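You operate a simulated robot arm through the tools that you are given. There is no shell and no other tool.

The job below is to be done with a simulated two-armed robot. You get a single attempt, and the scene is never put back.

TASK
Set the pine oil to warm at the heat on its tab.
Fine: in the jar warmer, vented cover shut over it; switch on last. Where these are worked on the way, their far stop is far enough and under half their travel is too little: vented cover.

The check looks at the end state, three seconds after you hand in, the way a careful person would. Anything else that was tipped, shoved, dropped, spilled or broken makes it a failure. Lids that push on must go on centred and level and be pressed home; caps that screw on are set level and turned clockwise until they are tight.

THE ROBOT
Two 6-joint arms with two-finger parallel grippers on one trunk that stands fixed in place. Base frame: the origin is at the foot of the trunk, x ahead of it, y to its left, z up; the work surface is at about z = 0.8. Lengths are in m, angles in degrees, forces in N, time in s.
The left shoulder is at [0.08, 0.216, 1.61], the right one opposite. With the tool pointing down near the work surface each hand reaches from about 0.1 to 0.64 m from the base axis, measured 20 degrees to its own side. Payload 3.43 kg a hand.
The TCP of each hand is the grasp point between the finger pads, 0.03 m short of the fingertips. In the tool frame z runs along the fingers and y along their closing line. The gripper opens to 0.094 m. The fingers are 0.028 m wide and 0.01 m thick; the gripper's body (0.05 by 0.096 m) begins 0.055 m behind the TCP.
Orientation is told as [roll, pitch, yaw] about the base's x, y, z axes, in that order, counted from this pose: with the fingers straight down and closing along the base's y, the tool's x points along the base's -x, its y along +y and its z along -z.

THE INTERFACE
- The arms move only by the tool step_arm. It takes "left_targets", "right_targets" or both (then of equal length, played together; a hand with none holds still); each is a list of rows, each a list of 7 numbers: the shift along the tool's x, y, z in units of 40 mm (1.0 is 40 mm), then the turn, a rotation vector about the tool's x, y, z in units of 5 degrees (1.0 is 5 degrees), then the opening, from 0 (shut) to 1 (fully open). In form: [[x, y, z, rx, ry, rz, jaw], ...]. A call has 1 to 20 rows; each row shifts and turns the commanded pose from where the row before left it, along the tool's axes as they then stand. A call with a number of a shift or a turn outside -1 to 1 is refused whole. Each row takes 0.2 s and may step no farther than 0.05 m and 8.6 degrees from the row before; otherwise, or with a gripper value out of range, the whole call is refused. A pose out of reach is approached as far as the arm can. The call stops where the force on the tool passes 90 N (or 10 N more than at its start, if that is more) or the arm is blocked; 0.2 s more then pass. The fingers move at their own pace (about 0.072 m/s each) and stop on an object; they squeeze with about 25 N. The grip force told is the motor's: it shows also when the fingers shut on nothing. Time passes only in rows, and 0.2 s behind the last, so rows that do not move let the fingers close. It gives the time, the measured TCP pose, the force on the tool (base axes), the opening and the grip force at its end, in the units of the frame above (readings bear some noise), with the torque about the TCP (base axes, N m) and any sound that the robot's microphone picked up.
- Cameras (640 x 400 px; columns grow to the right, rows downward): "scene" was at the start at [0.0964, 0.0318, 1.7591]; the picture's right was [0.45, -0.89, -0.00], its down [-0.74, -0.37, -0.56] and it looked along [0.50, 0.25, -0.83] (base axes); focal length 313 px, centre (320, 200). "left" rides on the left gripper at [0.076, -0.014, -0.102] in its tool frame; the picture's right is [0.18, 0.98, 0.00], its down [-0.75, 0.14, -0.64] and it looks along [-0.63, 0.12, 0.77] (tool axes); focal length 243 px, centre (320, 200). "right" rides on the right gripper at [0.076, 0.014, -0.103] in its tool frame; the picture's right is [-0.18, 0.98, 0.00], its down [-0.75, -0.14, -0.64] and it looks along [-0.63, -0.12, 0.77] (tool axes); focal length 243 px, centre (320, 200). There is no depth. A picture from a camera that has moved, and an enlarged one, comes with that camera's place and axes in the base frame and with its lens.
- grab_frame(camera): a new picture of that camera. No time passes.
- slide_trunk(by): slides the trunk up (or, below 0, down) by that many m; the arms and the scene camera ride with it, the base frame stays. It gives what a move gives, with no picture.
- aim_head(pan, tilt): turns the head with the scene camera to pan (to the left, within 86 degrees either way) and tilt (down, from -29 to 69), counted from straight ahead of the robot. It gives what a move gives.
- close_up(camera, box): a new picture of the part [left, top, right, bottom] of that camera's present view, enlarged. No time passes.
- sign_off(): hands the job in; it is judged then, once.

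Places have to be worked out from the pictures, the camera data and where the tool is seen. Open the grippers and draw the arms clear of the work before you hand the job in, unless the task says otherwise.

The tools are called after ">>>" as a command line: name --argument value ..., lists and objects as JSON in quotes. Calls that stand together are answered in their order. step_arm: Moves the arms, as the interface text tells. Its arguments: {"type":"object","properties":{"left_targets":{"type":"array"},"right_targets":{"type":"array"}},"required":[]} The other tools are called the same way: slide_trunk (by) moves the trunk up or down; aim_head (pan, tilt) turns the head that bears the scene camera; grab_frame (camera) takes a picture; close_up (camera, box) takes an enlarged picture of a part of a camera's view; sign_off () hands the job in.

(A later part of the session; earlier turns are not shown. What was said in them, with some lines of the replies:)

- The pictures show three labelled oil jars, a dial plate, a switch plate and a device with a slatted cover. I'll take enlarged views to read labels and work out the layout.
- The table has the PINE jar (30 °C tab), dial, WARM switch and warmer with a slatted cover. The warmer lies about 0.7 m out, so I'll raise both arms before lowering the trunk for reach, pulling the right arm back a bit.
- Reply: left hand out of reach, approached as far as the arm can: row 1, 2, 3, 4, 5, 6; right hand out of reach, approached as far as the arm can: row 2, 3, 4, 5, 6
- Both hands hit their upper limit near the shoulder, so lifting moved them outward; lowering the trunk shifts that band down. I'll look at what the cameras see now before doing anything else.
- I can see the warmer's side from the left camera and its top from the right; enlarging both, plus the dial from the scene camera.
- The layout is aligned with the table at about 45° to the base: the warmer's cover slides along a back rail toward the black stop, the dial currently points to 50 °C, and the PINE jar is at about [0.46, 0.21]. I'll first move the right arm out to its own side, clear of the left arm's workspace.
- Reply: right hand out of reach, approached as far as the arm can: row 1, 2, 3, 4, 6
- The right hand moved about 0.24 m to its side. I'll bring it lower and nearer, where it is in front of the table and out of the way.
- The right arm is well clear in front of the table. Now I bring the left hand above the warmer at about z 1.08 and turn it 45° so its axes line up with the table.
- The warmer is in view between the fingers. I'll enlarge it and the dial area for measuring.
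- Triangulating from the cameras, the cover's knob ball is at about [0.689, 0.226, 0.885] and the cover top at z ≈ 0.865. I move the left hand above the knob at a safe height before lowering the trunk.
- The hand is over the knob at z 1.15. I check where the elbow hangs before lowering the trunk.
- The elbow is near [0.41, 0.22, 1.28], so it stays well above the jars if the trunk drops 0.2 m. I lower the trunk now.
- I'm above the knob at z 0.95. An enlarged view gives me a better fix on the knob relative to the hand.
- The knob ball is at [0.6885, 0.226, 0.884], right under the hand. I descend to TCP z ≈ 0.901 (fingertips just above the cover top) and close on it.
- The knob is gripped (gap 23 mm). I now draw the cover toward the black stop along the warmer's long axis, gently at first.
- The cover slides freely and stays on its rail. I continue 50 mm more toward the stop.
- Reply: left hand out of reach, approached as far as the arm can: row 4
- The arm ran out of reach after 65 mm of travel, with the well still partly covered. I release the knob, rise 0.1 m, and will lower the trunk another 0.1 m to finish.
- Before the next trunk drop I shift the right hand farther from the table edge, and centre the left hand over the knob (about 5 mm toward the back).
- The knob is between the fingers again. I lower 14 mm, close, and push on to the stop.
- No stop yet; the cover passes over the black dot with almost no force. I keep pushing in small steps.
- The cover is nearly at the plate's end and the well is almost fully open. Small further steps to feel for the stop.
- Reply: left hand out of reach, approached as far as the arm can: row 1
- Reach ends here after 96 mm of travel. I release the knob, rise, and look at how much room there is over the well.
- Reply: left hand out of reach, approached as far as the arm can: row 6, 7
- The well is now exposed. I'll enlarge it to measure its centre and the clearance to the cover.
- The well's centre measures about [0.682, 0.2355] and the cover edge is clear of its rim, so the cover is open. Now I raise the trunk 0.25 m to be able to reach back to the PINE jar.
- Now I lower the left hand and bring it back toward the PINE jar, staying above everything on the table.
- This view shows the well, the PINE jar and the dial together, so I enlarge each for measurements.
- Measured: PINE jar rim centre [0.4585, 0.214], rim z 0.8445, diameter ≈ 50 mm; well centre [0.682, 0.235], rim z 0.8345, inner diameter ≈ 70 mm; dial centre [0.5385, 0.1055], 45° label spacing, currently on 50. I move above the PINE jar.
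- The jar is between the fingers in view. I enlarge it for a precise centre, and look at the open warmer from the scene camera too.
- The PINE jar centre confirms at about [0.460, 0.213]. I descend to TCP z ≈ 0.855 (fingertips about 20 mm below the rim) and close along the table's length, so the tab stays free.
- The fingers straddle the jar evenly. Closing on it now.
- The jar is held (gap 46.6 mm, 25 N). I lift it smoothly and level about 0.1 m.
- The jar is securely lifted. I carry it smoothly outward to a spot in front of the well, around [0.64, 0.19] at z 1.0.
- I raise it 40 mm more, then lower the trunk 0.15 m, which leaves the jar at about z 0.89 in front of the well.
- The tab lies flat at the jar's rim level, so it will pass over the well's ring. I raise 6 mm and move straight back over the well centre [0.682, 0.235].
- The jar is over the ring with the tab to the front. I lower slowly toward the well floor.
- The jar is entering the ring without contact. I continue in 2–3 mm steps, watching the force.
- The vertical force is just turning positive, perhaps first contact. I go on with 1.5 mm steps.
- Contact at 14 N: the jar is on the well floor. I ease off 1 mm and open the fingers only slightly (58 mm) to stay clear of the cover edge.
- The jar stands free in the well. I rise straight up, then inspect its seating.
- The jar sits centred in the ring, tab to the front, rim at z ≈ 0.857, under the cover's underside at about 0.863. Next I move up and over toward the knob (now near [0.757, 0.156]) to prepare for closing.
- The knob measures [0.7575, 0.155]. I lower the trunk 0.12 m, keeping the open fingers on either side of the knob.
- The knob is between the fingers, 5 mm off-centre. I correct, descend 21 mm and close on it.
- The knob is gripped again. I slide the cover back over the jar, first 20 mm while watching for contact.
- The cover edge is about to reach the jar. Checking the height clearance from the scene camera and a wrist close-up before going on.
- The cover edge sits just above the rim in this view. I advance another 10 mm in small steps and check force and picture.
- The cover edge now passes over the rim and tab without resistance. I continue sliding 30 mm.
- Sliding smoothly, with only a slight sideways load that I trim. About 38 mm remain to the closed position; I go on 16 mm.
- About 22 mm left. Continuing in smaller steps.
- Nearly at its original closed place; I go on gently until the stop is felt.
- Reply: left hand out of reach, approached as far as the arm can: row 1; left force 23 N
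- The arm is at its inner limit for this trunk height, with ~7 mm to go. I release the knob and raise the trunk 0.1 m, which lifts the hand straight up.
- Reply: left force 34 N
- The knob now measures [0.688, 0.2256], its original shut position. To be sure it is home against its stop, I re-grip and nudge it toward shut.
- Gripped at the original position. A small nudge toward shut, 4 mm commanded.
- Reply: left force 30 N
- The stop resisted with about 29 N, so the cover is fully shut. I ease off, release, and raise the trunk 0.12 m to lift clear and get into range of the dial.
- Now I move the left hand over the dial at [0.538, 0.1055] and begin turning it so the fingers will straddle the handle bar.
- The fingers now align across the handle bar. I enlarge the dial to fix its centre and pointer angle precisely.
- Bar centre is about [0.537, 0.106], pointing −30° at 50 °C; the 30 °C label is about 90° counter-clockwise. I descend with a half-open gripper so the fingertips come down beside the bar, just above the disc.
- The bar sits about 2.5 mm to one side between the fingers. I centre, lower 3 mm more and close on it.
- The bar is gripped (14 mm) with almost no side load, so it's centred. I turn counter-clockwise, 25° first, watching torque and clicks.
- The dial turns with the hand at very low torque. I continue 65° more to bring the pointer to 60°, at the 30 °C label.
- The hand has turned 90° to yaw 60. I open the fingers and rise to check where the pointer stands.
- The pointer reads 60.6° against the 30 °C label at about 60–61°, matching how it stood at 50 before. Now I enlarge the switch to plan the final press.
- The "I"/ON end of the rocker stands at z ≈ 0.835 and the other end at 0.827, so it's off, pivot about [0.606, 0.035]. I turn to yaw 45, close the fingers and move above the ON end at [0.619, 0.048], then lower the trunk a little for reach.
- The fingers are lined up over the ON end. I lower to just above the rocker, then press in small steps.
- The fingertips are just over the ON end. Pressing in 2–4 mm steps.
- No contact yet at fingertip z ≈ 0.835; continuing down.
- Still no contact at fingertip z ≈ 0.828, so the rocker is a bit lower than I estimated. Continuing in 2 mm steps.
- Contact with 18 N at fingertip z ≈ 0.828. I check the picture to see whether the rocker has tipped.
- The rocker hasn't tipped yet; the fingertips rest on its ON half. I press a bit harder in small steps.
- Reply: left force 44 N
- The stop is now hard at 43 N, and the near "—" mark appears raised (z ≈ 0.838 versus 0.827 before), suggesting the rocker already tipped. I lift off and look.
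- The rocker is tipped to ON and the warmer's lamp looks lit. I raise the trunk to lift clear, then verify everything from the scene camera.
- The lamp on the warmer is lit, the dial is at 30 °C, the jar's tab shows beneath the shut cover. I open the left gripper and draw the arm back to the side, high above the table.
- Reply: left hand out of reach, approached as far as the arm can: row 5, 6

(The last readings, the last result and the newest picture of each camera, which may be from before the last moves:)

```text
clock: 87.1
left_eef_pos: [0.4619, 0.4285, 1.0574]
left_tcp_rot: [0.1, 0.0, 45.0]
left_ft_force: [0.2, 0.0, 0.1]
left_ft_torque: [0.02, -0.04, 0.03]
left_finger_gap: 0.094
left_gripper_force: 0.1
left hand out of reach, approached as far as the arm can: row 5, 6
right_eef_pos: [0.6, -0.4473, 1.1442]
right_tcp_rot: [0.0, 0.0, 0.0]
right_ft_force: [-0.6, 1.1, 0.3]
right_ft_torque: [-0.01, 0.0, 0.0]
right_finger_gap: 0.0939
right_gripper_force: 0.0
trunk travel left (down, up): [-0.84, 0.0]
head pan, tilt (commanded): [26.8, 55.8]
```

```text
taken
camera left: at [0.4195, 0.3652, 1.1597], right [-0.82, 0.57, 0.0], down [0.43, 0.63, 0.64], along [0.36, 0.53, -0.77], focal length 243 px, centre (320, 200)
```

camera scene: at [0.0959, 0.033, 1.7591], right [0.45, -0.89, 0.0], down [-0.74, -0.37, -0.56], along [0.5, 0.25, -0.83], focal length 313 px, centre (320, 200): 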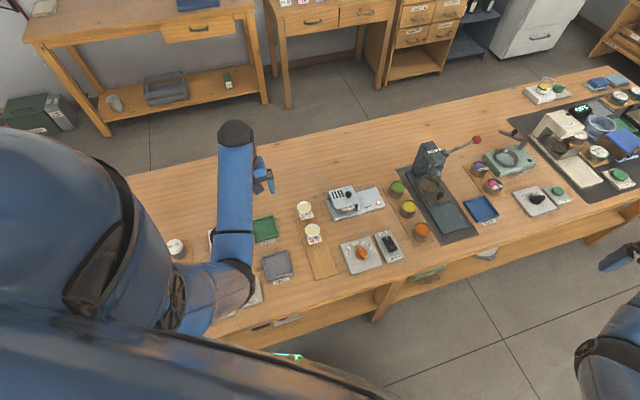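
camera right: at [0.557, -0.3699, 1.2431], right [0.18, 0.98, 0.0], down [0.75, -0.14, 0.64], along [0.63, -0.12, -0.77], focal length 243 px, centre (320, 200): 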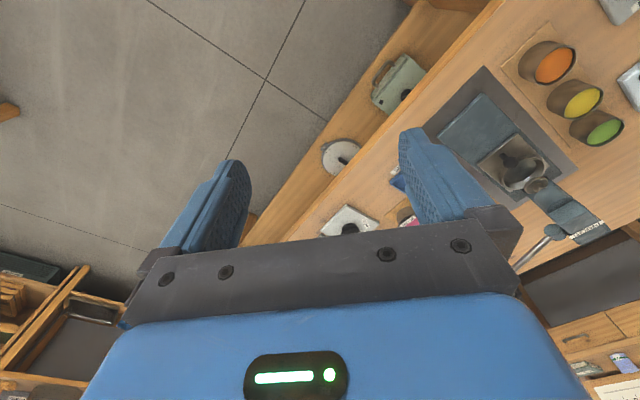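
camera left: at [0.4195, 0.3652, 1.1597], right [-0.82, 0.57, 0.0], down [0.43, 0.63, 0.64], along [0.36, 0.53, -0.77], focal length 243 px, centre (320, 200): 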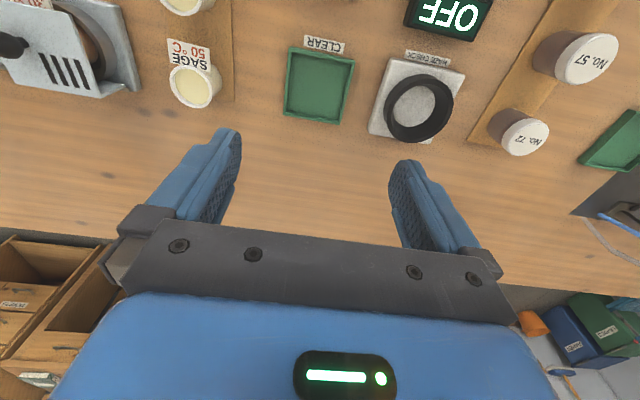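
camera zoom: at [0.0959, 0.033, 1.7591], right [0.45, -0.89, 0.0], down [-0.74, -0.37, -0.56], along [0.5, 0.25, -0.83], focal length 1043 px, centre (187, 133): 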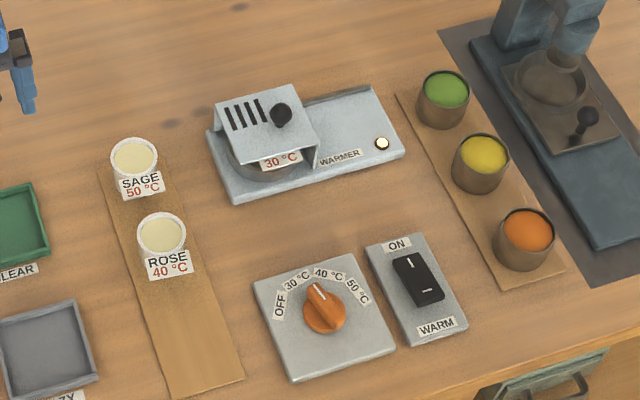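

All looks in order. One last enlarged check of the dial's pointer and the warmer before handing in.

>>> close_up --camera "scene" --box '[335, 225, 405, 275]'

>>> close_up --camera "scene" --box '[320, 170, 400, 225]'

```text
8.00 times, centred on (370, 250) of scene
camera zoom: at [0.0959, 0.033, 1.7591], right [0.45, -0.89, 0.0], down [-0.74, -0.37, -0.56], along [0.5, 0.25, -0.83], focal length 2504 px, centre (-80, -200)
```

zoom: 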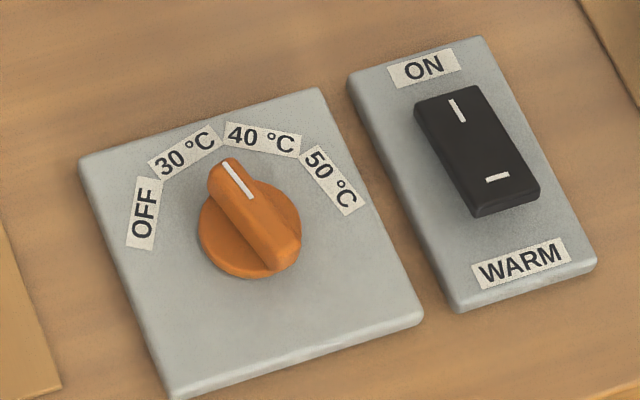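

```text
7.27 times, centred on (360, 198) of scene
camera zoom: at [0.0959, 0.033, 1.7591], right [0.45, -0.89, 0.0], down [-0.74, -0.37, -0.56], along [0.5, 0.25, -0.83], focal length 2276 px, centre (29, 218)
```

zoom: 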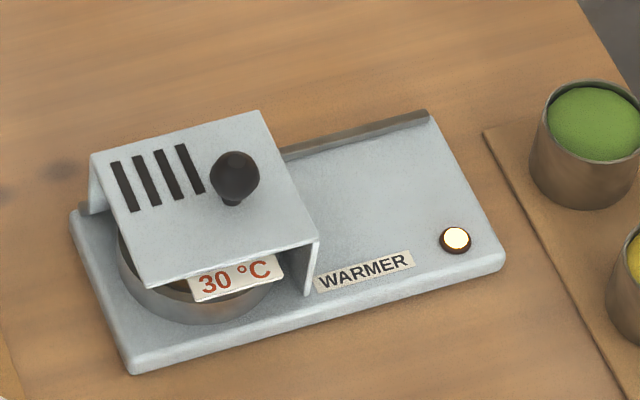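

The pointer aligns with 30 °C, the cover is shut over the PINE jar, the switch is ON with the lamp lit, both grippers are open and clear. Handing in.

>>> sign_off

```text
The job is handed in.
```

The pine oil is warming: the PINE jar is in the jar warmer with the vented cover shut over it, the dial is on 30 °C, and the WARM switch is on.

- **Jar:** it sits centred in the well with its tab to the front.
- **Cover:** I slid it about 96 mm open, then back until it met its closed stop.
- **Dial:** I turned it about 90° from 50 °C. The pointer is within 2° of the 30 °C mark.
- **Switch:** I pressed it last, and the warmer's lamp lit.

I saw nothing else tipped or moved in the final picture. Both grippers are open and the arms are drawn clear of the work. I don't yet know how the check judged it.
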